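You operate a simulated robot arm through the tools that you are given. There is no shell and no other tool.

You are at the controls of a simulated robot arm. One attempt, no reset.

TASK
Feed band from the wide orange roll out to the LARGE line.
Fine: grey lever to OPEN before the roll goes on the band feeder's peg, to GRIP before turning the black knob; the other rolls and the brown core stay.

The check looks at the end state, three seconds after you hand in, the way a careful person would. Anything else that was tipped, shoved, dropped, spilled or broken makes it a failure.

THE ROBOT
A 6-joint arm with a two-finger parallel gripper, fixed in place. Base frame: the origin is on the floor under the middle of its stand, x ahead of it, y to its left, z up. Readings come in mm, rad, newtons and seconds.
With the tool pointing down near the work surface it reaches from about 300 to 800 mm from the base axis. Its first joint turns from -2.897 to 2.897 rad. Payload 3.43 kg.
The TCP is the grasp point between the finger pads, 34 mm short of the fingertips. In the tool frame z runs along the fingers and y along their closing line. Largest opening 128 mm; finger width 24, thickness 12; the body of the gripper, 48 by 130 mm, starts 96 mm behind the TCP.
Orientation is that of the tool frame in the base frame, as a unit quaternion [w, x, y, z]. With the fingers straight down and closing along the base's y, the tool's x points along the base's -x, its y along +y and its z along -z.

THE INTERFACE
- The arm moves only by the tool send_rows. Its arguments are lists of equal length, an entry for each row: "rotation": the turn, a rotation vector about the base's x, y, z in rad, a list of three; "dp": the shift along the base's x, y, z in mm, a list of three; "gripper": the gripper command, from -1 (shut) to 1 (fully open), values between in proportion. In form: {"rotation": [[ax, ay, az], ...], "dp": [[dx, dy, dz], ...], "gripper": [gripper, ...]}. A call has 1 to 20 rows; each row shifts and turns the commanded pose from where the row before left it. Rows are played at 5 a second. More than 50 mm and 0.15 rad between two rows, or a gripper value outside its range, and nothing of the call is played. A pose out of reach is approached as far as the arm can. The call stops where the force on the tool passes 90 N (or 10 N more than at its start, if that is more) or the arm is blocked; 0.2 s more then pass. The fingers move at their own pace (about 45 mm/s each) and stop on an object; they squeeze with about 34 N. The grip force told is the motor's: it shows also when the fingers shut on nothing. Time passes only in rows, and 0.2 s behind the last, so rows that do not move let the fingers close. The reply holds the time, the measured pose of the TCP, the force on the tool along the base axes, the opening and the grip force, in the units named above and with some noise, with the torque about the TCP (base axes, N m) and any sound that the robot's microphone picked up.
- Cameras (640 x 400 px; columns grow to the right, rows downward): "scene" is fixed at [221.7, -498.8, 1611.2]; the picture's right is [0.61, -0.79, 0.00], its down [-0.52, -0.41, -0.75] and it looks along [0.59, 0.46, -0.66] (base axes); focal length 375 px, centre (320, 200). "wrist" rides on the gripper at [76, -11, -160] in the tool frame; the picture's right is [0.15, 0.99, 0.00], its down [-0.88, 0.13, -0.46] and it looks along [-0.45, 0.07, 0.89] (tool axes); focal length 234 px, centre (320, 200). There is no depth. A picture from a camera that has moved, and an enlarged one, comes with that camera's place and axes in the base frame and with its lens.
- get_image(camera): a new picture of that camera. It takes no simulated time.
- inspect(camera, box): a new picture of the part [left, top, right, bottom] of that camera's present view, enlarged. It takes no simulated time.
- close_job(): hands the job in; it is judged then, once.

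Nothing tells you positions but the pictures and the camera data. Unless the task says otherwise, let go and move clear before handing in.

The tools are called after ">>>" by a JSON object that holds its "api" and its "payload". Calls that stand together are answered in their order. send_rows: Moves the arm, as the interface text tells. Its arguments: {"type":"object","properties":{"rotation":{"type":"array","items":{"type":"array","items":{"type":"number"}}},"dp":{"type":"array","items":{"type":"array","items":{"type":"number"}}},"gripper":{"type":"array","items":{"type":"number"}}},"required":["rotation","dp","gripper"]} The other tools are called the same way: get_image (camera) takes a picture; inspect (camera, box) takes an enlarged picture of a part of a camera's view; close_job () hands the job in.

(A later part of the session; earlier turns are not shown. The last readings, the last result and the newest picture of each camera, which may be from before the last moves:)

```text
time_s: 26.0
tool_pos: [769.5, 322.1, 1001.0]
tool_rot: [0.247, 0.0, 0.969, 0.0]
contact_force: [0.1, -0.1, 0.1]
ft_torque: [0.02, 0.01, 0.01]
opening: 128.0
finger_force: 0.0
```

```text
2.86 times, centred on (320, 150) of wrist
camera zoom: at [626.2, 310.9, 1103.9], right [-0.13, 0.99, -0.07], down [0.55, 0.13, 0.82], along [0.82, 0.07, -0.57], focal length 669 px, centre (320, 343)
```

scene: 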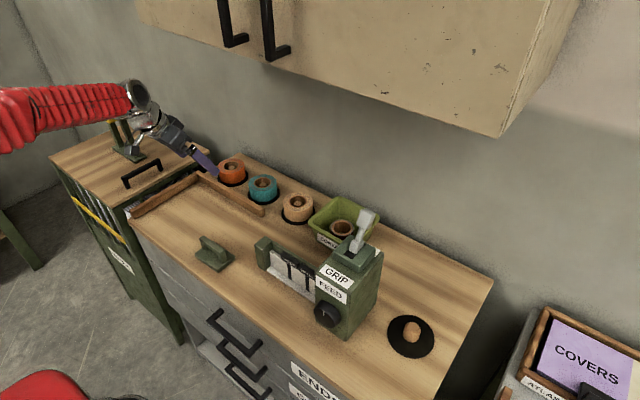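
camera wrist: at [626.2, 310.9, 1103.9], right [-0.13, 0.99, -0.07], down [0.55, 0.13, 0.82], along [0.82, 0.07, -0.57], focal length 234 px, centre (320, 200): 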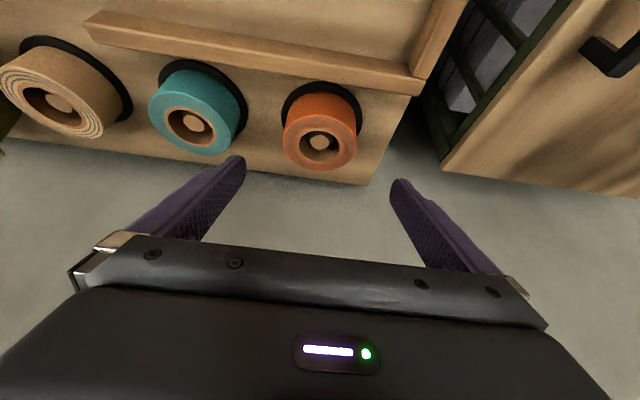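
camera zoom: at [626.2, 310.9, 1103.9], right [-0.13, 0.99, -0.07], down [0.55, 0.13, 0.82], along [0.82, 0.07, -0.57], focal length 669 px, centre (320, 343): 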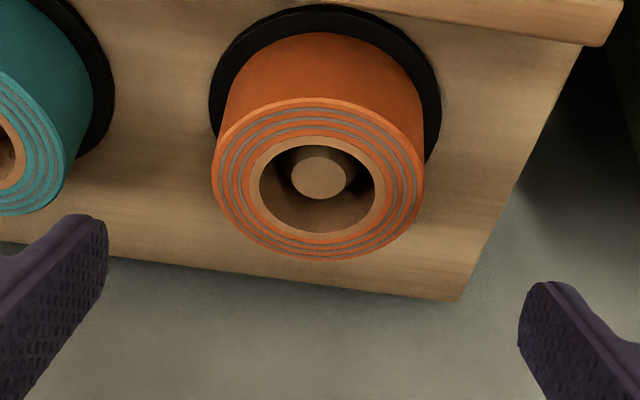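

>>> {"api": "inspect", "payload": {"camera": "wrist", "box": [275, 70, 375, 180]}}

```text
3.64 times, centred on (325, 125) of wrist
camera zoom: at [626.2, 310.9, 1103.9], right [-0.13, 0.99, -0.07], down [0.55, 0.13, 0.82], along [0.82, 0.07, -0.57], focal length 852 px, centre (302, 473)
```

zoom: 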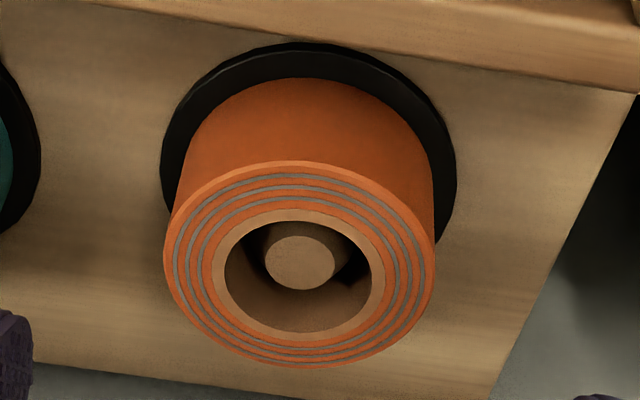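

Both views agree: the roll's top centre is near (811, 320, 902), its diameter about 85 mm and its base at z ≈ 865. I'll line up over it and come down carefully with the fingers on either side.

>>> {"api": "send_rows", "payload": {"rotation": [[0, 0, 0], [0, 0, 0], [0, 0, 0], [0, 0, 0], [0, 0, 0]], "dp": [[11, 0, -17], [11, -0.5, -17], [10, -0.5, -17], [0, 0, -12], [0, 0, 0]], "gripper": [0.8, 0.8, 0.8, 0.8, 0.8]}}

>>> {"api": "get_image", "payload": {"camera": "wrist"}}

>>> {"api": "inspect", "payload": {"camera": "scene", "box": [180, 120, 300, 215]}}

```text
time_s: 27.2
tool_pos: [800.0, 322.2, 938.4]
tool_rot: [0.248, 0.0, 0.969, 0.001]
contact_force: [-0.8, -0.2, 1.3]
ft_torque: [0.01, 0.02, 0.0]
opening: 115.2
finger_force: 0.0
```

```text
taken
camera wrist: at [656.7, 310.4, 1042.1], right [-0.13, 0.99, -0.07], down [0.55, 0.13, 0.82], along [0.82, 0.07, -0.57], focal length 234 px, centre (320, 200)
```

wrist: 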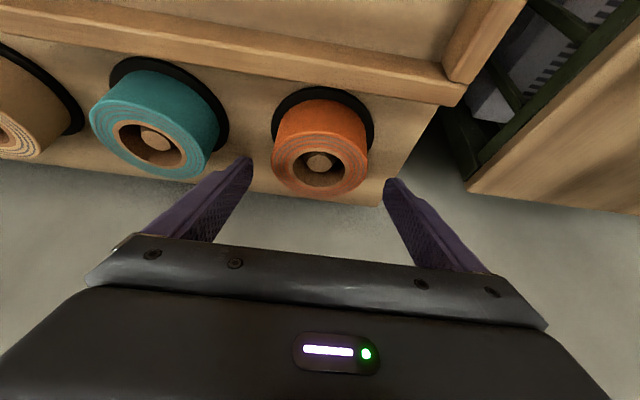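

```text
4.21 times, centred on (240, 168) of scene
camera zoom: at [221.7, -498.8, 1611.2], right [0.61, -0.79, 0.0], down [-0.52, -0.41, -0.75], along [0.59, 0.46, -0.66], focal length 1578 px, centre (657, 337)
```

zoom: 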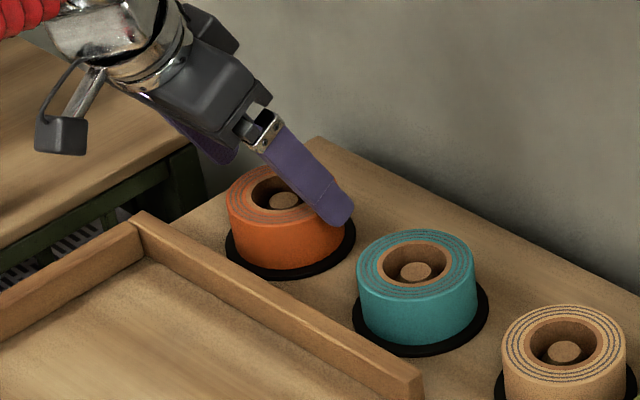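

>>> {"api": "inspect", "payload": {"camera": "wrist", "box": [240, 70, 400, 220]}}

```text
2.67 times, centred on (320, 145) of wrist
camera zoom: at [656.7, 310.4, 1042.1], right [-0.13, 0.99, -0.07], down [0.55, 0.13, 0.82], along [0.82, 0.07, -0.57], focal length 624 px, centre (320, 347)
```

zoom: 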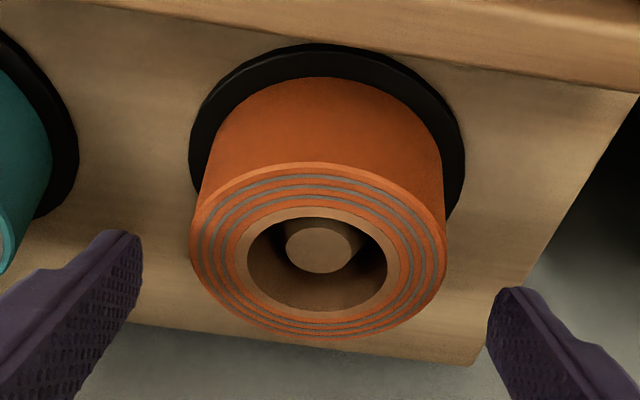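

The roll centre is confirmed at (811, 320), top z 903. I'll lower straight down 31 mm with a small y correction, then close.

>>> {"api": "send_rows", "payload": {"rotation": [[0, 0, 0], [0, 0, 0], [0, 0, 0], [0, 0, 0], [0, 0, 0]], "dp": [[1, -1.5, -10], [1, 0, -10], [0, 0, -6], [0, 0, -5], [0, 0, 0]], "gripper": [0.8, 0.8, 0.8, 0.8, 0.8]}}

>>> {"api": "get_image", "payload": {"camera": "wrist"}}

>>> {"api": "inspect", "payload": {"camera": "scene", "box": [180, 120, 300, 215]}}

```text
time_s: 28.4
tool_pos: [801.7, 318.9, 908.8]
tool_rot: [0.247, 0.0, 0.969, 0.0]
contact_force: [-0.4, 0.2, 0.3]
ft_torque: [-0.02, 0.01, 0.02]
opening: 115.4
finger_force: 0.2
```

```text
taken
camera wrist: at [658.5, 307.3, 1013.6], right [-0.13, 0.99, -0.07], down [0.55, 0.13, 0.82], along [0.82, 0.07, -0.57], focal length 234 px, centre (320, 200)
```

wrist: 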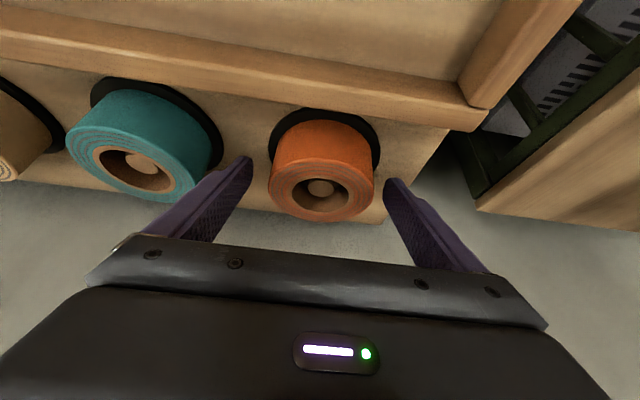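

```text
4.21 times, centred on (240, 168) of scene
camera zoom: at [221.7, -498.8, 1611.2], right [0.61, -0.79, 0.0], down [-0.52, -0.41, -0.75], along [0.59, 0.46, -0.66], focal length 1578 px, centre (657, 337)
```

zoom: 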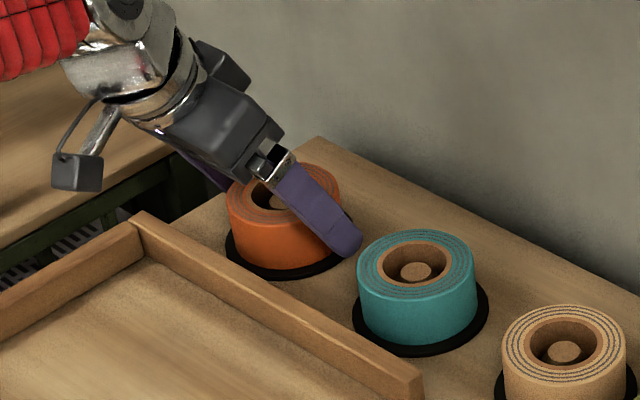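

The fingers straddle the roll. I'll lower 3 mm more and close on it.

>>> {"api": "send_rows", "payload": {"rotation": [[0, 0, 0], [0, 0, 0], [0, 0, 0], [0, 0, 0], [0, 0, 0], [0, 0, 0]], "dp": [[0, 0.7, -3], [0, 0, 0], [0, 0, 0], [0, 0, 0], [0, 0, 0], [0, 0, 0]], "gripper": [0.8, 0.5, 0.3, -1, -1, -1]}}

>>> {"api": "get_image", "payload": {"camera": "wrist"}}

>>> {"api": "inspect", "payload": {"camera": "scene", "box": [180, 120, 300, 215]}}

```text
time_s: 29.8
tool_pos: [802.3, 319.5, 907.5]
tool_rot: [0.247, 0.0, 0.969, 0.0]
contact_force: [0.2, 0.5, 0.4]
ft_torque: [-0.04, -0.04, 0.03]
opening: 82.9
finger_force: 34.5
```

```text
taken
camera wrist: at [659.5, 308.1, 1010.5], right [-0.13, 0.99, -0.07], down [0.55, 0.13, 0.82], along [0.82, 0.07, -0.57], focal length 234 px, centre (320, 200)
```

wrist: 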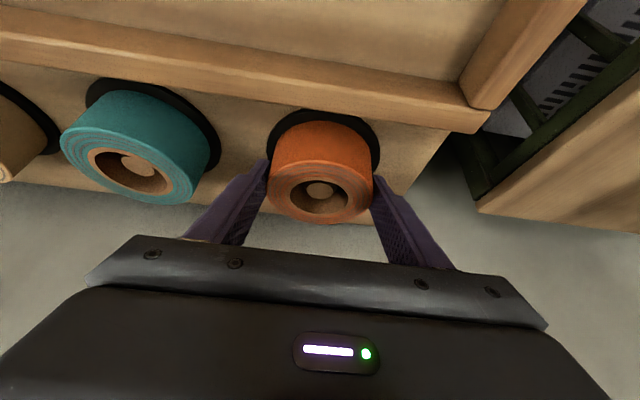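

```text
4.21 times, centred on (240, 168) of scene
camera zoom: at [221.7, -498.8, 1611.2], right [0.61, -0.79, 0.0], down [-0.52, -0.41, -0.75], along [0.59, 0.46, -0.66], focal length 1578 px, centre (657, 337)
```

zoom: 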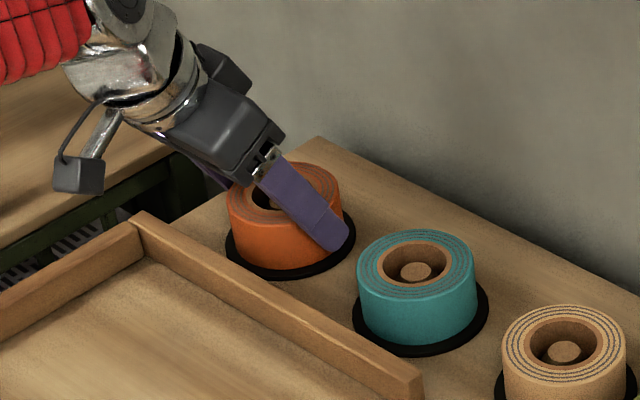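

The roll is gripped (opening 82.9 mm, near its diameter). I'll lift straight up 30 mm slowly and check it.

>>> {"api": "send_rows", "payload": {"rotation": [[0, 0, 0], [0, 0, 0], [0, 0, 0], [0, 0, 0], [0, 0, 0], [0, 0, 0]], "dp": [[0, 0, 4], [0, 0, 6], [0, 0, 6], [0, 0, 7], [0, 0, 7], [0, 0, 0]], "gripper": [-1, -1, -1, -1, -1, -1]}}

>>> {"api": "get_image", "payload": {"camera": "wrist"}}

>>> {"api": "inspect", "payload": {"camera": "scene", "box": [180, 120, 300, 215]}}

```text
time_s: 31.2
tool_pos: [801.5, 320.6, 936.2]
tool_rot: [0.247, 0.0, 0.969, 0.0]
contact_force: [-0.5, -0.2, -1.1]
ft_torque: [0.01, 0.03, 0.03]
opening: 82.9
finger_force: 34.2
```

```text
taken
camera wrist: at [658.5, 308.5, 1040.2], right [-0.13, 0.99, -0.07], down [0.55, 0.13, 0.82], along [0.82, 0.07, -0.57], focal length 234 px, centre (320, 200)
```

wrist: 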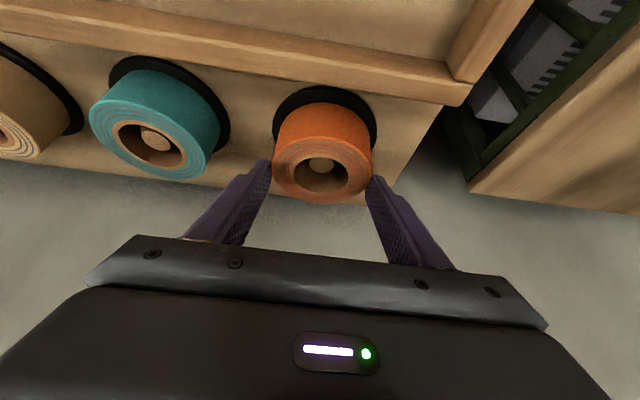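

```text
4.21 times, centred on (240, 168) of scene
camera zoom: at [221.7, -498.8, 1611.2], right [0.61, -0.79, 0.0], down [-0.52, -0.41, -0.75], along [0.59, 0.46, -0.66], focal length 1578 px, centre (657, 337)
```

zoom: 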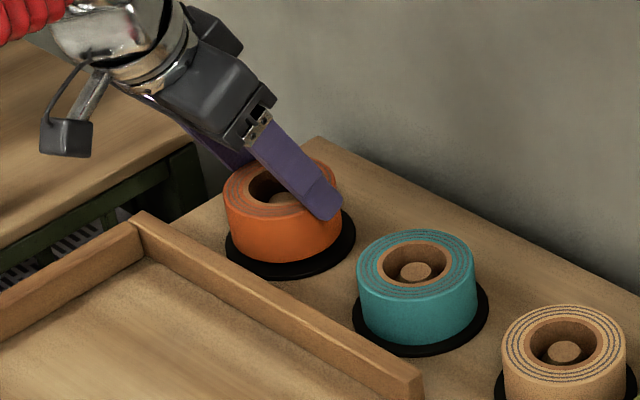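

>>> {"api": "inspect", "payload": {"camera": "wrist", "box": [240, 70, 400, 220]}}

>>> {"api": "inspect", "payload": {"camera": "scene", "box": [200, 135, 270, 205]}}

```text
2.67 times, centred on (320, 145) of wrist
camera zoom: at [658.5, 308.5, 1040.2], right [-0.13, 0.99, -0.07], down [0.55, 0.13, 0.82], along [0.82, 0.07, -0.57], focal length 624 px, centre (320, 347)
```

zoom: 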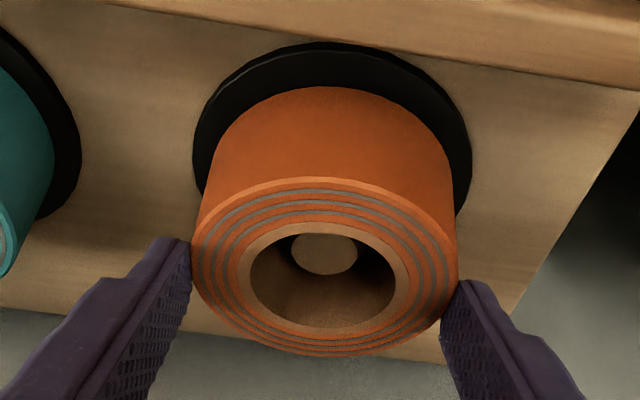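

```text
5.71 times, centred on (235, 170) of scene
camera zoom: at [221.7, -498.8, 1611.2], right [0.61, -0.79, 0.0], down [-0.52, -0.41, -0.75], along [0.59, 0.46, -0.66], focal length 2141 px, centre (806, 371)
```

zoom: 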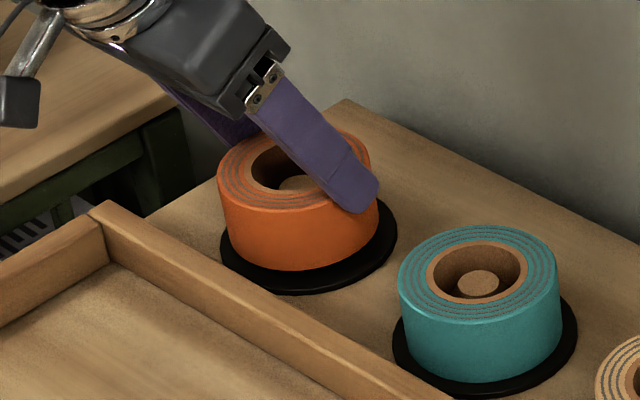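

The roll did rise about 8 mm, level, but the fingers slid roughly 20 mm up its side. It's still over its peg, so before going on I'll hold still a second and see whether the slip continues.

>>> {"api": "send_rows", "payload": {"rotation": [[0, 0, 0], [0, 0, 0], [0, 0, 0], [0, 0, 0], [0, 0, 0]], "dp": [[0, 0, 0], [0, 0, 0], [0, 0, 0], [0, 0, 0], [0, 0, 0]], "gripper": [-1, -1, -1, -1, -1]}}

>>> {"api": "inspect", "payload": {"camera": "wrist", "box": [240, 70, 400, 220]}}

>>> {"api": "inspect", "payload": {"camera": "scene", "box": [200, 135, 270, 205]}}

```text
time_s: 32.4
tool_pos: [801.4, 320.0, 936.8]
tool_rot: [0.247, 0.0, 0.969, 0.0]
contact_force: [-0.4, 0.9, -1.6]
ft_torque: [-0.01, 0.0, 0.01]
opening: 82.6
finger_force: 33.9
```

```text
2.67 times, centred on (320, 145) of wrist
camera zoom: at [658.4, 308.6, 1040.1], right [-0.13, 0.99, -0.07], down [0.55, 0.13, 0.82], along [0.82, 0.07, -0.57], focal length 624 px, centre (320, 347)
```

zoom: 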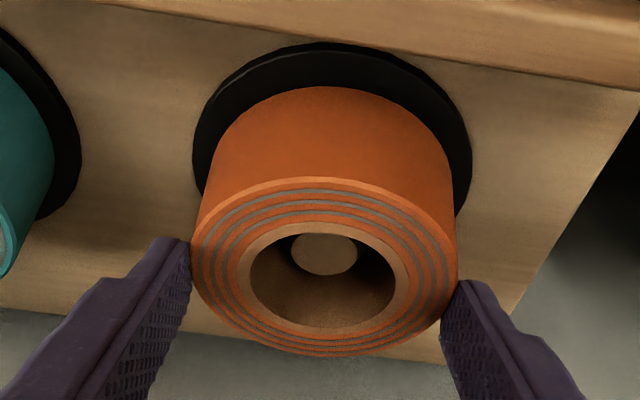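

```text
5.71 times, centred on (235, 170) of scene
camera zoom: at [221.7, -498.8, 1611.2], right [0.61, -0.79, 0.0], down [-0.52, -0.41, -0.75], along [0.59, 0.46, -0.66], focal length 2141 px, centre (806, 371)
```

zoom: 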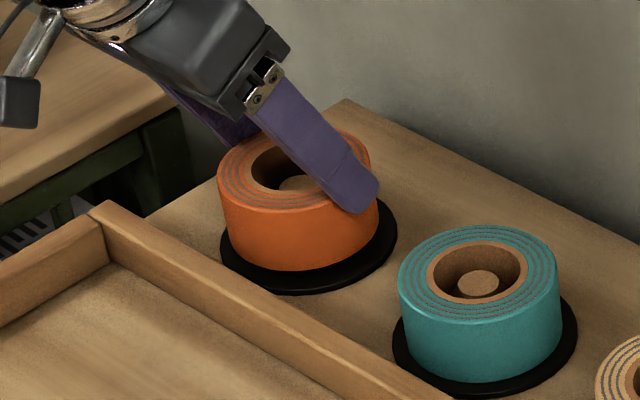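

The slip has stopped, so it probably came from the roll sticking on its peg at the first pull. I'll set it back down, regrip deeper and more centrally, and lift in small steps while watching the force.

>>> {"api": "send_rows", "payload": {"rotation": [[0, 0, 0], [0, 0, 0], [0, 0, 0], [0, 0, 0], [0, 0, 0]], "dp": [[0, 0, -3], [0, 0, -3], [0, 0, -2], [0, 0, -1], [0, 0, 0]], "gripper": [-1, -1, -1, -1, -1]}}

>>> {"api": "inspect", "payload": {"camera": "scene", "box": [200, 135, 270, 205]}}

```text
time_s: 33.6
tool_pos: [802.6, 320.8, 930.2]
tool_rot: [0.249, -0.001, 0.968, 0.001]
contact_force: [0.2, -0.9, 11.9]
ft_torque: [-0.27, 0.44, 0.06]
opening: 83.0
finger_force: 34.2
```

```text
5.71 times, centred on (235, 170) of scene
camera zoom: at [221.7, -498.8, 1611.2], right [0.61, -0.79, 0.0], down [-0.52, -0.41, -0.75], along [0.59, 0.46, -0.66], focal length 2141 px, centre (806, 371)
```

zoom: 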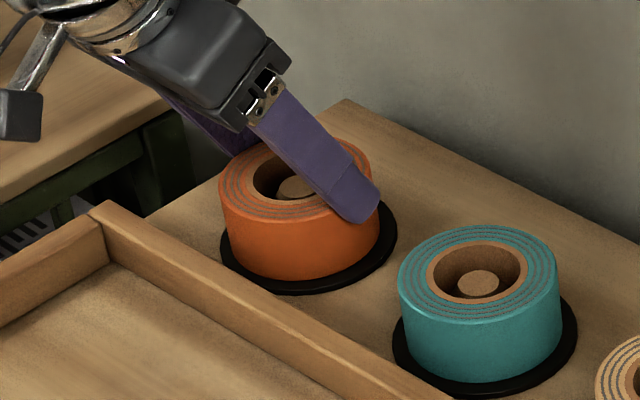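

The roll is seated again (11.9 N upward on the tool). I'll open, come down to the lower height, slightly further forward, and regrip.

>>> {"api": "send_rows", "payload": {"rotation": [[0, 0, 0], [0, 0, 0], [0, 0, 0], [0, 0, 0], [0, 0, 0], [0, 0, 0], [0, 0, 0]], "dp": [[0, 0, 0], [0, 0, 0], [0, 0, 0], [1, 0, -10], [1, 0, -8], [0, 0, -5], [0, 0, 0]], "gripper": [0.7, 0.7, 0.7, 0.7, 0.7, 0.7, 0.7]}}

>>> {"api": "inspect", "payload": {"camera": "wrist", "box": [240, 90, 400, 240]}}

>>> {"api": "inspect", "payload": {"camera": "scene", "box": [200, 135, 270, 205]}}

```text
time_s: 35.2
tool_pos: [806.2, 319.6, 903.8]
tool_rot: [0.247, 0.0, 0.969, 0.0]
contact_force: [0.9, -0.7, 0.6]
ft_torque: [0.0, 0.0, -0.03]
opening: 108.6
finger_force: 0.1
```

```text
2.67 times, centred on (320, 165) of wrist
camera zoom: at [661.5, 308.7, 1008.0], right [-0.13, 0.99, -0.07], down [0.55, 0.13, 0.82], along [0.82, 0.07, -0.57], focal length 624 px, centre (320, 293)
```

zoom: 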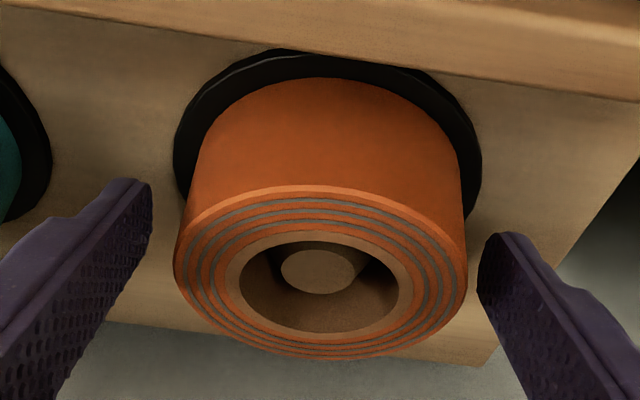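

```text
5.71 times, centred on (235, 170) of scene
camera zoom: at [221.7, -498.8, 1611.2], right [0.61, -0.79, 0.0], down [-0.52, -0.41, -0.75], along [0.59, 0.46, -0.66], focal length 2141 px, centre (806, 371)
```

zoom: 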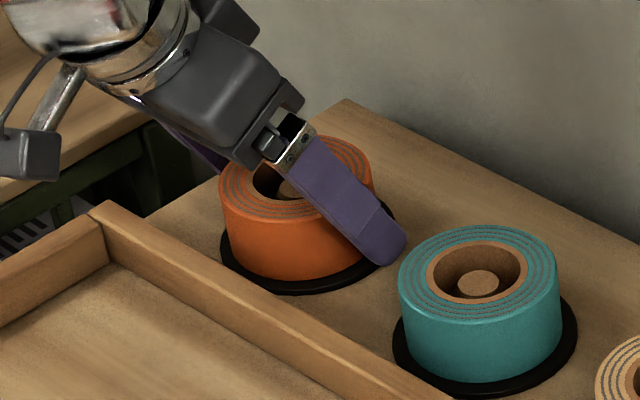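

>>> {"api": "send_rows", "payload": {"rotation": [[0, 0, 0], [0, 0, 0], [0, 0, 0], [0, 0, 0], [0, 0, 0], [0, 0, 0]], "dp": [[0, 0.6, 0], [0, 0, 0], [0, 0, 0], [0, 0, 0], [0, 0, 0], [0, 0, 0]], "gripper": [0.4, -1, -1, -1, -1, -1]}}

>>> {"api": "send_rows", "payload": {"rotation": [[0, 0, 0], [0, 0, 0], [0, 0, 0]], "dp": [[0, 0, 2], [0, 0, 2], [0, 0, 0]], "gripper": [-1, -1, -1]}}

>>> {"api": "inspect", "payload": {"camera": "wrist", "box": [240, 90, 400, 240]}}

>>> {"api": "inspect", "payload": {"camera": "scene", "box": [200, 135, 270, 205]}}

```text
time_s: 36.6
tool_pos: [804.8, 320.2, 904.2]
tool_rot: [0.247, -0.001, 0.969, 0.0]
contact_force: [0.5, -0.3, 1.4]
ft_torque: [-0.13, -0.01, 0.01]
opening: 83.1
finger_force: 33.9
```

```text
time_s: 37.4
tool_pos: [804.7, 320.9, 909.7]
tool_rot: [0.247, 0.0, 0.969, 0.0]
contact_force: [-0.1, -1.4, -1.4]
ft_torque: [-0.01, -0.01, 0.0]
opening: 82.8
finger_force: 33.9
```

```text
2.67 times, centred on (320, 165) of wrist
camera zoom: at [661.2, 309.8, 1012.3], right [-0.13, 0.99, -0.07], down [0.55, 0.13, 0.82], along [0.82, 0.07, -0.57], focal length 624 px, centre (320, 293)
```

zoom: 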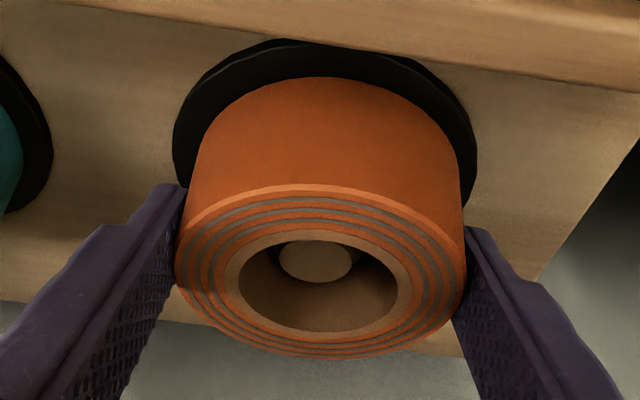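

```text
5.71 times, centred on (235, 170) of scene
camera zoom: at [221.7, -498.8, 1611.2], right [0.61, -0.79, 0.0], down [-0.52, -0.41, -0.75], along [0.59, 0.46, -0.66], focal length 2141 px, centre (806, 371)
```

zoom: 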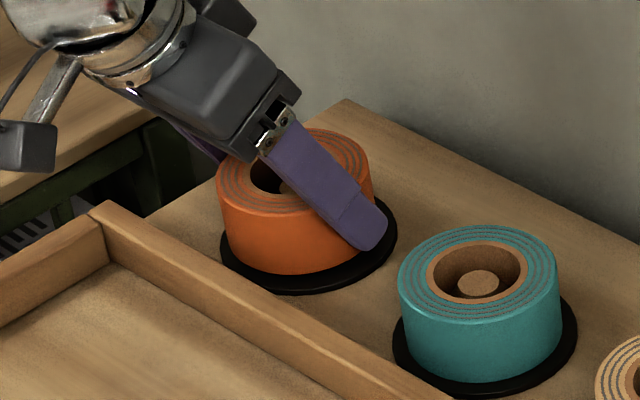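

The roll rose with the fingers this time and kept its place between them. I'll continue lifting slowly.

>>> {"api": "send_rows", "payload": {"rotation": [[0, 0, 0], [0, 0, 0], [0, 0, 0], [0, 0, 0], [0, 0, 0], [0, 0, 0], [0, 0, 0]], "dp": [[0, 0, 2], [0, 0, 3], [0, 0, 3], [0, 0, 3], [0, 0, 3], [0, 0, 2], [0, 0, 0]], "gripper": [-1, -1, -1, -1, -1, -1, -1]}}

>>> {"api": "inspect", "payload": {"camera": "wrist", "box": [240, 90, 400, 240]}}

>>> {"api": "inspect", "payload": {"camera": "scene", "box": [200, 135, 270, 205]}}

```text
time_s: 39.0
tool_pos: [803.7, 319.4, 924.1]
tool_rot: [0.247, 0.0, 0.969, 0.0]
contact_force: [-0.1, 0.5, -1.7]
ft_torque: [0.03, 0.02, 0.0]
opening: 82.9
finger_force: 34.1
```

```text
2.67 times, centred on (320, 165) of wrist
camera zoom: at [660.8, 308.5, 1027.9], right [-0.13, 0.99, -0.07], down [0.55, 0.13, 0.82], along [0.82, 0.07, -0.57], focal length 624 px, centre (320, 293)
```

zoom: 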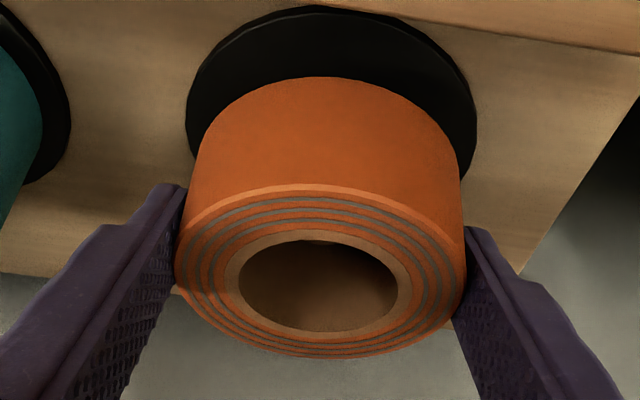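

```text
5.71 times, centred on (235, 170) of scene
camera zoom: at [221.7, -498.8, 1611.2], right [0.61, -0.79, 0.0], down [-0.52, -0.41, -0.75], along [0.59, 0.46, -0.66], focal length 2141 px, centre (806, 371)
```

zoom: 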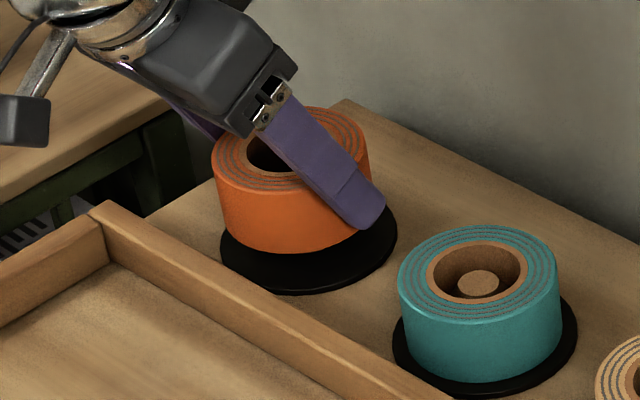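

It's lifting cleanly now. I'll keep raising it at a gentle pace until it clears the peg, up to z ≈ 985.

>>> {"api": "send_rows", "payload": {"rotation": [[0, 0, 0], [0, 0, 0], [0, 0, 0], [0, 0, 0], [0, 0, 0], [0, 0, 0], [0, 0, 0], [0, 0, 0], [0, 0, 0], [0, 0, 0], [0, 0, 0], [0, 0, 0], [0, 0, 0]], "dp": [[0, 0, 3], [0, 0, 4], [0, 0, 5], [0, 0, 5], [0, 0, 5], [0, 0, 6], [0, 0, 6], [0, 0, 6], [0, 0, 6], [0, 0, 6], [0, 0, 5], [0, 0, 3], [0, 0, 0]], "gripper": [-1, -1, -1, -1, -1, -1, -1, -1, -1, -1, -1, -1, -1]}}

>>> {"api": "get_image", "payload": {"camera": "wrist"}}

>>> {"api": "get_image", "payload": {"camera": "scene"}}

```text
time_s: 41.8
tool_pos: [803.9, 321.3, 983.1]
tool_rot: [0.247, 0.0, 0.969, 0.0]
contact_force: [0.4, 0.7, -0.5]
ft_torque: [0.02, 0.0, 0.01]
opening: 82.8
finger_force: 34.4
```

```text
taken
camera wrist: at [660.5, 309.7, 1087.9], right [-0.13, 0.99, -0.07], down [0.55, 0.13, 0.82], along [0.82, 0.07, -0.57], focal length 234 px, centre (320, 200)
```

wrist: 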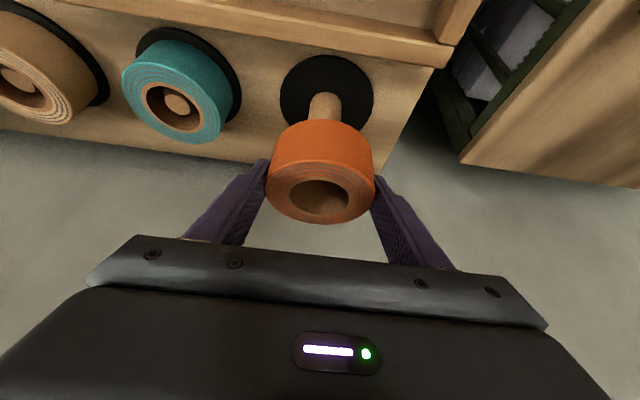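

```text
taken
```

scene: 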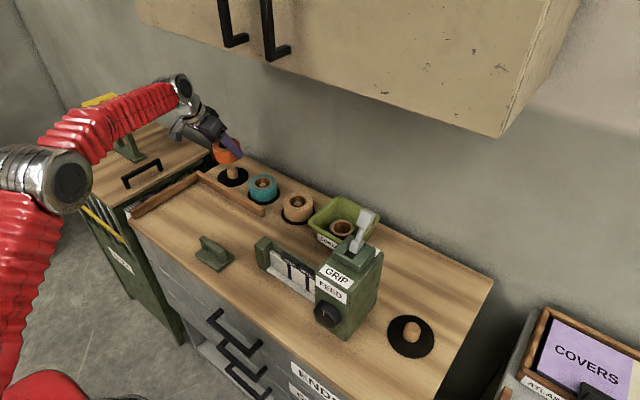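

The roll is clear of its peg and held securely. I'll carry it back toward the robot, then right in front of the feeder, at a moderate speed.

>>> {"api": "send_rows", "payload": {"rotation": [[0, 0, 0], [0, 0, 0], [0, 0, 0], [0, 0, 0], [0, 0, 0], [0, 0, 0], [0, 0, 0], [0, 0, 0], [0, 0, 0], [0, 0, 0], [0, 0, 0], [0, 0, 0], [0, 0, 0], [0, 0, 0], [0, 0, 0], [0, 0, 0], [0, 0, 0], [0, 0, 0]], "dp": [[-8, 0, 5], [-16, 0, 8], [-22, 0, 8], [-25, 0, 8], [-25, 0, 8], [-25, -5, 8], [-25, -10, 8], [-25, -15, 5], [-25, -18, 2], [-25, -18, 0], [-25, -20, 0], [-25, -20, 0], [-25, -22, 0], [-25, -22, 0], [-20, -25, 0], [-12, -28, 0], [-5, -20, 0], [0, -8, 0]], "gripper": [-1, -1, -1, -1, -1, -1, -1, -1, -1, -1, -1, -1, -1, -1, -1, -1, -1, -1]}}

>>> {"api": "get_image", "payload": {"camera": "wrist"}}

>>> {"api": "get_image", "payload": {"camera": "scene"}}

```text
time_s: 45.6
tool_pos: [446.3, 90.8, 1046.8]
tool_rot: [0.248, 0.0, 0.969, 0.0]
contact_force: [-0.1, -0.1, -1.6]
ft_torque: [0.01, -0.01, 0.0]
opening: 82.7
finger_force: 33.8
```

```text
taken
camera wrist: at [302.1, 78.6, 1149.1], right [-0.13, 0.99, -0.07], down [0.55, 0.13, 0.82], along [0.82, 0.07, -0.56], focal length 234 px, centre (320, 200)
```

wrist: 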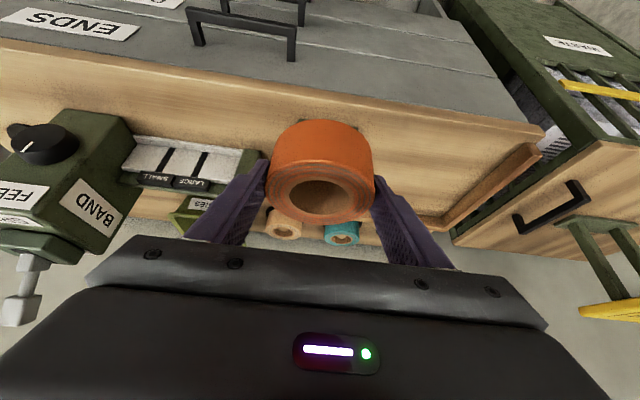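

```text
taken
```

scene: 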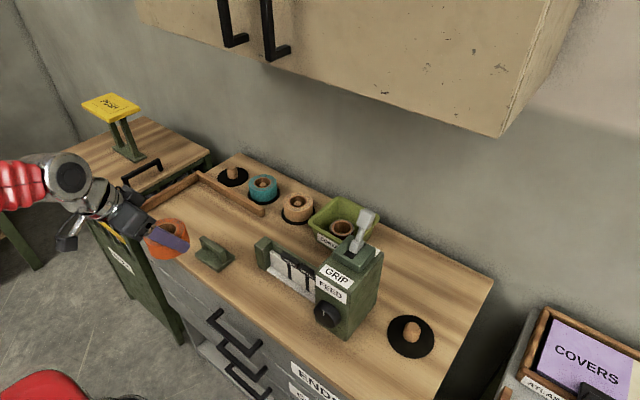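

The roll is steady in the grip. I'll continue right, past the front of the feeder.

>>> {"api": "send_rows", "payload": {"rotation": [[0, 0, 0], [0, 0, 0], [0, 0, 0], [0, 0, 0], [0, 0, 0], [0, 0, 0], [0, 0, 0], [0, 0, 0], [0, 0, 0], [0, 0, 0], [0, 0, 0], [0, 0, 0], [0, 0, 0], [0, 0, 0], [0, 0, 0], [0, 0, 0], [0, 0, 0], [0, 0, 0], [0, 0, 0], [0, 0, 0]], "dp": [[0, -10, 0], [0, -20, 0], [0, -28, 0], [0, -28, 0], [0, -28, 0], [0, -28, 0], [0, -28, 0], [0, -28, 0], [0, -28, 0], [0, -28, 0], [0, -28, 0], [0, -28, 0], [0, -28, 0], [0, -28, 0], [0, -28, 0], [5, -28, 0], [10, -28, 0], [12, -22, 0], [12, -15, 0], [5, -5, 0]], "gripper": [-1, -1, -1, -1, -1, -1, -1, -1, -1, -1, -1, -1, -1, -1, -1, -1, -1, -1, -1, -1]}}

>>> {"api": "get_image", "payload": {"camera": "wrist"}}

>>> {"api": "get_image", "payload": {"camera": "scene"}}

```text
time_s: 49.8
tool_pos: [490.0, -401.0, 1045.6]
tool_rot: [0.247, 0.0, 0.969, 0.0]
contact_force: [0.0, -0.9, -0.5]
ft_torque: [0.01, 0.01, 0.01]
opening: 82.9
finger_force: 34.6
```

```text
taken
camera wrist: at [346.7, -413.3, 1148.1], right [-0.13, 0.99, -0.07], down [0.55, 0.13, 0.82], along [0.82, 0.07, -0.57], focal length 234 px, centre (320, 200)
```

wrist: 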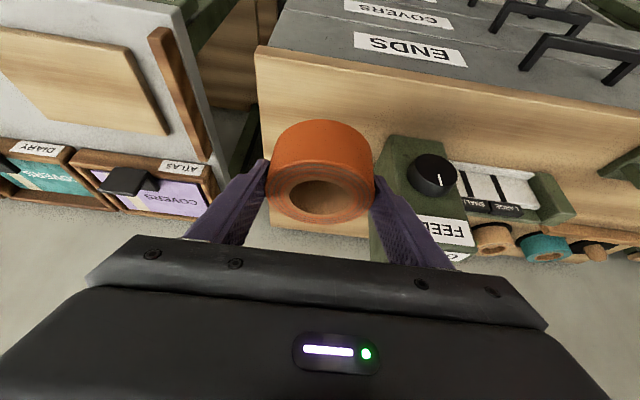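

```text
taken
```

scene: 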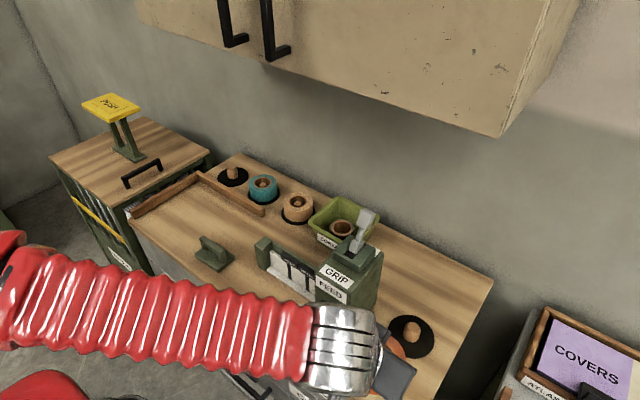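

The peg works out consistently from five views at (661, -399.5), with its disc at z ≈ 864, and the roll centre sits about 6 mm ahead of the TCP. I'll check the roll hasn't shifted, then move forward above the peg.

>>> {"api": "inspect", "payload": {"camera": "wrist", "box": [240, 90, 400, 240]}}

>>> {"api": "send_rows", "payload": {"rotation": [[0, 0, 0], [0, 0, 0], [0, 0, 0], [0, 0, 0], [0, 0, 0], [0, 0, 0], [0, 0, 0], [0, 0, 0], [0, 0, 0], [0, 0, 0]], "dp": [[8, 0, 0], [18, 0, -3], [22, 0, -6], [25, 0, -8], [25, 0, -8], [25, 0, -8], [22, 0, -6], [15, 0, -4], [5, 1, -2], [0, 0, 0]], "gripper": [-1, -1, -1, -1, -1, -1, -1, -1, -1, -1]}}

>>> {"api": "get_image", "payload": {"camera": "wrist"}}

>>> {"api": "get_image", "payload": {"camera": "scene"}}

```text
2.67 times, centred on (320, 165) of wrist
camera zoom: at [346.7, -413.3, 1148.1], right [-0.13, 0.99, -0.07], down [0.55, 0.13, 0.82], along [0.82, 0.07, -0.57], focal length 624 px, centre (320, 293)
```

zoom: 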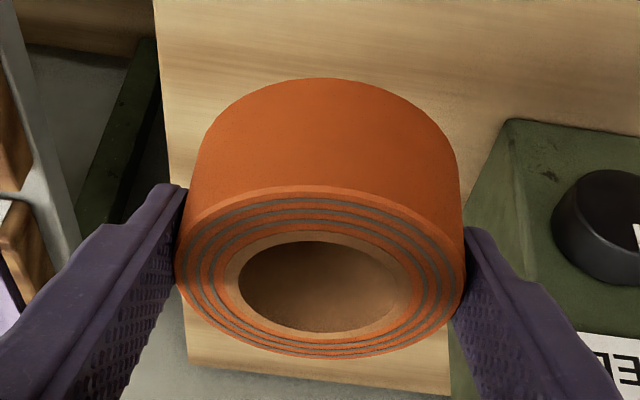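

```text
time_s: 52.0
tool_pos: [655.4, -401.5, 1001.3]
tool_rot: [0.247, 0.0, 0.969, 0.0]
contact_force: [0.3, -0.4, -0.9]
ft_torque: [-0.02, 0.04, 0.01]
opening: 82.8
finger_force: 34.2
```

```text
taken
camera wrist: at [512.0, -413.0, 1104.1], right [-0.13, 0.99, -0.07], down [0.55, 0.13, 0.82], along [0.82, 0.07, -0.57], focal length 234 px, centre (320, 200)
```

wrist: 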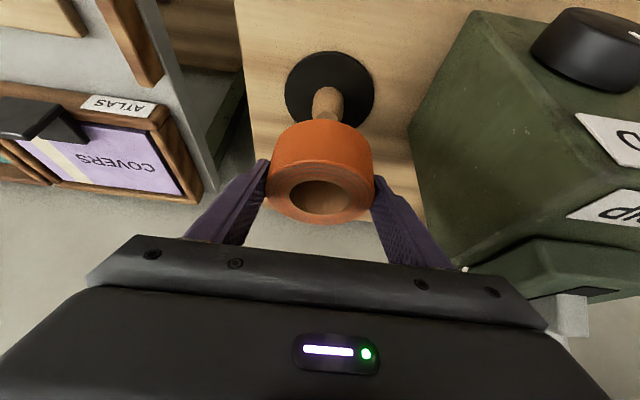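

```text
taken
```

scene: 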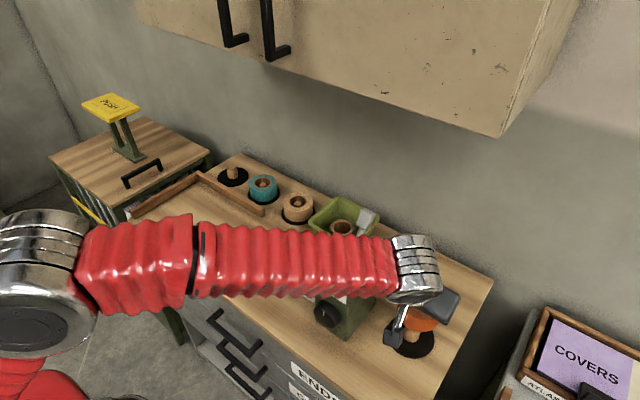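

>>> {"api": "inspect", "payload": {"camera": "wrist", "box": [260, 40, 400, 180]}}

```text
2.86 times, centred on (330, 110) of wrist
camera zoom: at [512.0, -413.0, 1104.1], right [-0.13, 0.99, -0.07], down [0.55, 0.13, 0.82], along [0.82, 0.07, -0.57], focal length 669 px, centre (291, 457)
```

zoom: 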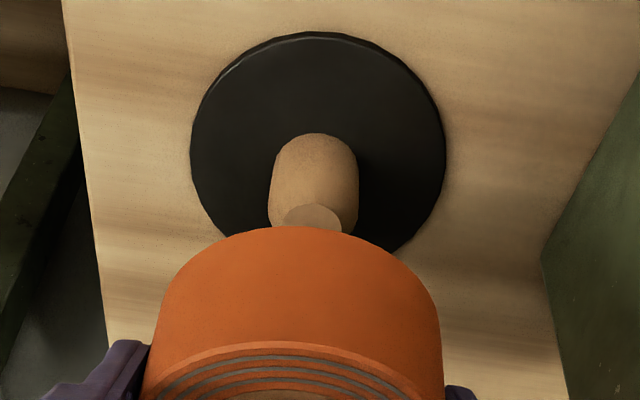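

The wrist view confirms the peg at about (661, -399.5), and the roll is aligned within 1–2 mm. I'll start lowering, down to just above the peg first.

>>> {"api": "send_rows", "payload": {"rotation": [[0, 0, 0], [0, 0, 0], [0, 0, 0], [0, 0, 0], [0, 0, 0], [0, 0, 0]], "dp": [[0, 1, -5], [0, 0, -12], [0, 0, -15], [0, 0, -12], [0, 0, -5], [0, 0, 0]], "gripper": [-1, -1, -1, -1, -1, -1]}}

>>> {"api": "inspect", "payload": {"camera": "wrist", "box": [240, 70, 400, 230]}}

>>> {"api": "inspect", "payload": {"camera": "scene", "box": [360, 250, 480, 370]}}

```text
time_s: 53.4
tool_pos: [655.9, -399.8, 951.5]
tool_rot: [0.248, 0.001, 0.969, 0.0]
contact_force: [0.3, -0.5, -0.7]
ft_torque: [-0.02, 0.02, 0.0]
opening: 83.0
finger_force: 33.7
```

```text
2.50 times, centred on (320, 150) of wrist
camera zoom: at [513.2, -412.1, 1054.2], right [-0.13, 0.99, -0.07], down [0.55, 0.13, 0.82], along [0.82, 0.07, -0.57], focal length 585 px, centre (320, 325)
```

zoom: 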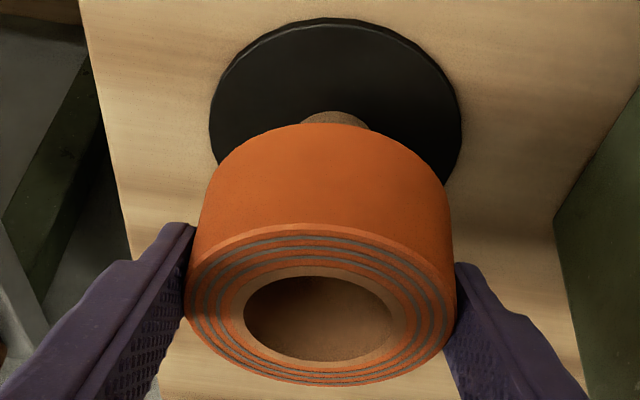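

```text
3.33 times, centred on (420, 310) of scene
camera zoom: at [221.7, -498.8, 1611.2], right [0.61, -0.79, 0.0], down [-0.52, -0.41, -0.75], along [0.59, 0.46, -0.66], focal length 1249 px, centre (-13, -167)
```

zoom: 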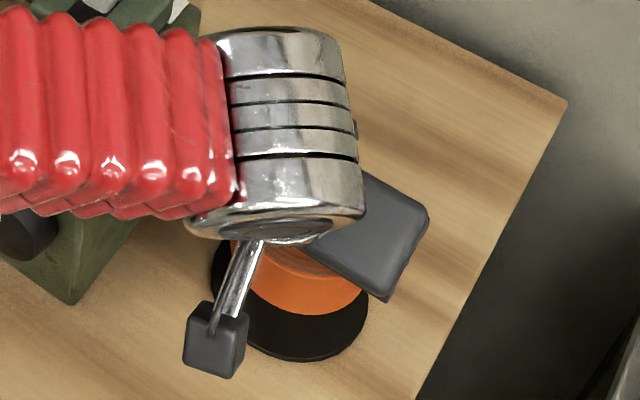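

>>> {"api": "send_rows", "payload": {"rotation": [[0, 0, 0], [0, 0, 0], [0, 0, 0], [0, 0, 0], [0, 0, 0], [0, 0, 0], [0, 0, 0]], "dp": [[0, 0, -5], [0, 0, -6], [0, 0, -6], [0, 0, -6], [0, 0, -6], [0, 0, -5], [0, 0, 0]], "gripper": [-1, -1, -1, -1, -1, -1, -1]}}

>>> {"api": "inspect", "payload": {"camera": "wrist", "box": [240, 70, 400, 230]}}

```text
time_s: 55.0
tool_pos: [655.1, -398.8, 916.1]
tool_rot: [0.247, -0.001, 0.969, 0.0]
contact_force: [0.0, -0.2, -1.7]
ft_torque: [-0.01, 0.01, 0.0]
opening: 82.8
finger_force: 33.8
```

```text
2.50 times, centred on (320, 150) of wrist
camera zoom: at [512.5, -410.8, 1019.5], right [-0.13, 0.99, -0.07], down [0.55, 0.13, 0.82], along [0.82, 0.07, -0.57], focal length 585 px, centre (320, 325)
```

zoom: 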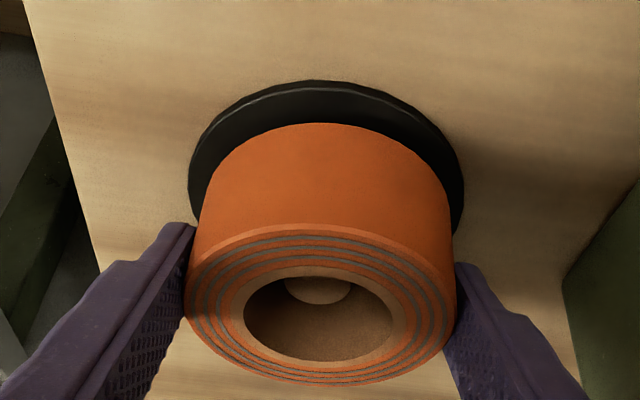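

The peg shows inside the roll's hole, nearly centred. I'll lower the last centimetre slowly until it seats.

>>> {"api": "send_rows", "payload": {"rotation": [[0, 0, 0], [0, 0, 0], [0, 0, 0], [0, 0, 0], [0, 0, 0]], "dp": [[0, 0, -3], [0, 0, -3], [0, 0, -3], [0, 0, -2], [0, 0, 0]], "gripper": [-1, -1, -1, -1, -1]}}

>>> {"api": "inspect", "payload": {"camera": "wrist", "box": [240, 70, 400, 230]}}

```text
time_s: 56.2
tool_pos: [655.6, -398.4, 907.2]
tool_rot: [0.247, 0.0, 0.969, 0.0]
contact_force: [-0.1, -0.4, -0.8]
ft_torque: [-0.01, 0.01, 0.0]
opening: 82.9
finger_force: 33.9
```

```text
2.50 times, centred on (320, 150) of wrist
camera zoom: at [512.8, -410.3, 1009.7], right [-0.13, 0.99, -0.07], down [0.55, 0.13, 0.82], along [0.82, 0.07, -0.57], focal length 585 px, centre (320, 325)
```

zoom: 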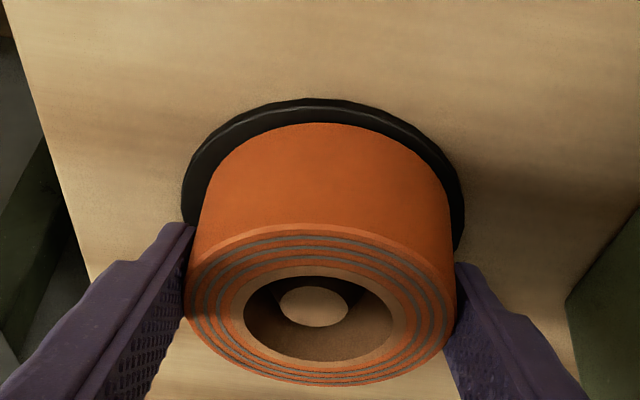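

>>> {"api": "send_rows", "payload": {"rotation": [[0, 0, 0], [0, 0, 0], [0, 0, 0]], "dp": [[0, 0, -1.5], [0, 0, -1], [0, 0, 0]], "gripper": [-1, -1, -1]}}

>>> {"api": "inspect", "payload": {"camera": "wrist", "box": [240, 70, 400, 230]}}

```text
time_s: 57.0
tool_pos: [656.3, -399.6, 906.0]
tool_rot: [0.248, 0.0, 0.969, 0.0]
contact_force: [-0.1, 2.9, 9.5]
ft_torque: [0.42, 0.12, 0.07]
opening: 82.8
finger_force: 33.7
```

```text
2.50 times, centred on (320, 150) of wrist
camera zoom: at [512.8, -410.6, 1008.0], right [-0.13, 0.99, -0.07], down [0.55, 0.13, 0.82], along [0.82, 0.07, -0.56], focal length 585 px, centre (320, 325)
```

zoom: 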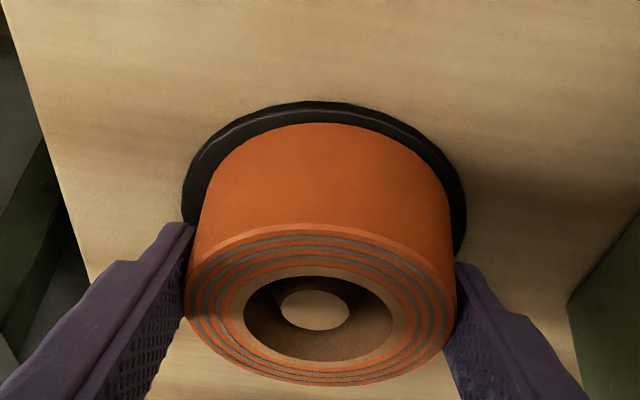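

It's seated (9.5 N upward). I'll open the fingers, check, and then rise clear.

>>> {"api": "send_rows", "payload": {"rotation": [[0, 0, 0], [0, 0, 0], [0, 0, 0], [0, 0, 0]], "dp": [[0, 0, 0], [0, 0, 0], [0, 0, 0], [0, 0, 0]], "gripper": [0.4, 0.75, 0.75, 0.75]}}

>>> {"api": "inspect", "payload": {"camera": "wrist", "box": [240, 70, 400, 230]}}

```text
time_s: 58.0
tool_pos: [656.0, -398.9, 903.9]
tool_rot: [0.247, 0.0, 0.969, 0.0]
contact_force: [-0.4, 0.4, -0.8]
ft_torque: [0.0, 0.0, 0.04]
opening: 112.2
finger_force: 0.1
```

```text
2.50 times, centred on (320, 150) of wrist
camera zoom: at [512.7, -410.8, 1007.1], right [-0.13, 0.99, -0.07], down [0.55, 0.13, 0.82], along [0.82, 0.07, -0.57], focal length 585 px, centre (320, 325)
```

zoom: 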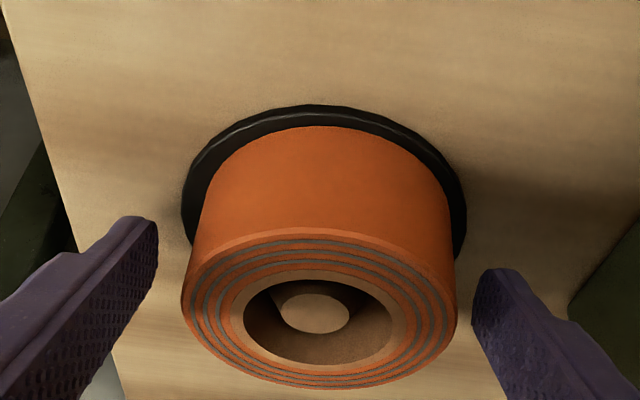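

Released, and the roll sits flat on the disc. I'll rise straight up, then back off toward the robot for a look.

>>> {"api": "send_rows", "payload": {"rotation": [[0, 0, 0], [0, 0, 0], [0, 0, 0], [0, 0, 0], [0, 0, 0], [0, 0, 0], [0, 0, 0], [0, 0, 0], [0, 0, 0], [0, 0, 0], [0, 0, 0], [0, 0, 0]], "dp": [[0, 0, 5], [0, 0, 12], [0, 0, 20], [0, 0, 25], [0, 0, 30], [-10, 0, 35], [-30, 0, 35], [-40, 0, 25], [-40, 0, 20], [-40, 0, 20], [-40, 0, 20], [0, 0, 0]], "gripper": [0.75, 0.75, 0.75, 0.75, 0.75, 0.75, 0.75, 0.75, 0.75, 0.75, 0.75, 0.75]}}

>>> {"api": "get_image", "payload": {"camera": "wrist"}}

>>> {"api": "get_image", "payload": {"camera": "scene"}}

```text
time_s: 60.6
tool_pos: [451.8, -402.1, 1151.8]
tool_rot: [0.247, 0.0, 0.969, 0.001]
contact_force: [-0.5, -0.6, -0.1]
ft_torque: [0.01, -0.05, -0.03]
opening: 111.7
finger_force: 0.1
```

```text
taken
camera wrist: at [308.8, -414.1, 1254.7], right [-0.13, 0.99, -0.07], down [0.55, 0.13, 0.82], along [0.82, 0.07, -0.57], focal length 234 px, centre (320, 200)
```

wrist: 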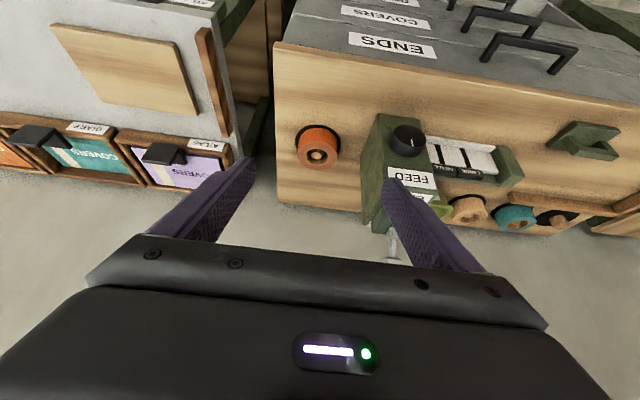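

```text
taken
```

scene: 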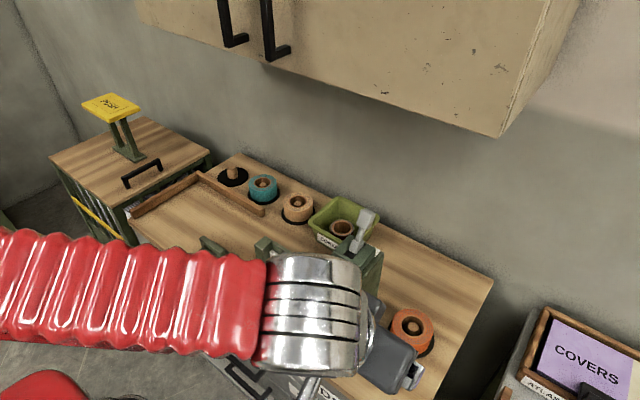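

The roll is on the feeder's peg. Now the lever goes back to GRIP: I'll move over to it, straddle its head at (673, -257, 1118) with the fingers partly open, and grip it.

>>> {"api": "send_rows", "payload": {"rotation": [[0, 0, 0], [0, 0, 0], [0, 0, 0], [0, 0, 0], [0, 0, 0], [0, 0, 0], [0, 0, 0], [0, 0, 0], [0, 0, 0], [0, 0, 0], [0, 0, 0]], "dp": [[0, 25, 12], [0, 35, 12], [5, 35, 12], [10, 35, 10], [25, 15.5, 0], [35, 0, 0], [35, 0, 0], [35, 0, -8], [30, 0, -10], [17, 0, -9], [0, 0, 0]], "gripper": [0.4, 0.1, 0.0, 0.0, 0.0, 0.0, 0.0, 0.0, 0.0, 0.0, 0.0]}}

>>> {"api": "get_image", "payload": {"camera": "wrist"}}

>>> {"api": "get_image", "payload": {"camera": "scene"}}

```text
time_s: 63.0
tool_pos: [648.7, -255.1, 1172.0]
tool_rot: [0.247, 0.0, 0.969, 0.0]
contact_force: [-0.5, -0.1, 0.6]
ft_torque: [-0.01, 0.02, 0.03]
opening: 63.9
finger_force: 0.0
```

```text
taken
camera wrist: at [505.3, -267.2, 1274.4], right [-0.13, 0.99, -0.07], down [0.55, 0.13, 0.82], along [0.82, 0.07, -0.57], focal length 234 px, centre (320, 200)
```

wrist: 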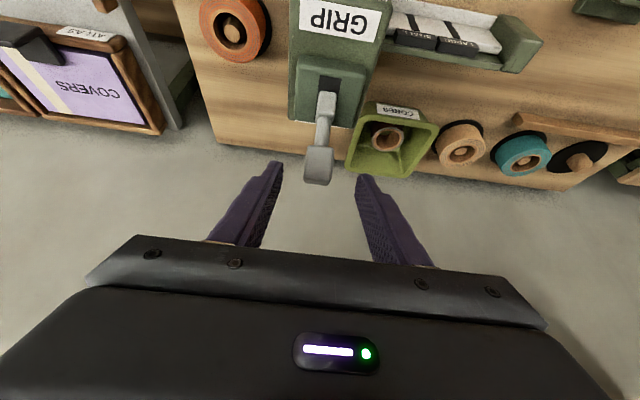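

```text
taken
```

scene: 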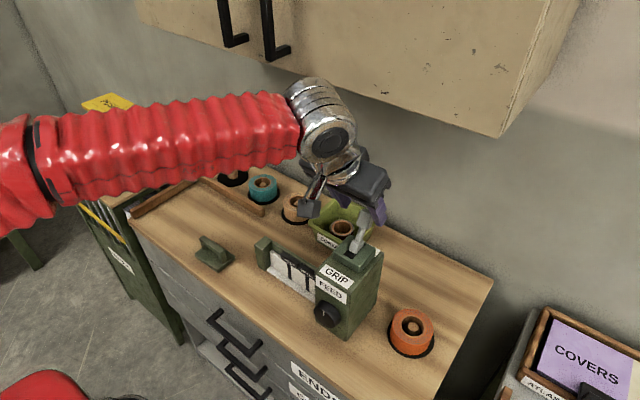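

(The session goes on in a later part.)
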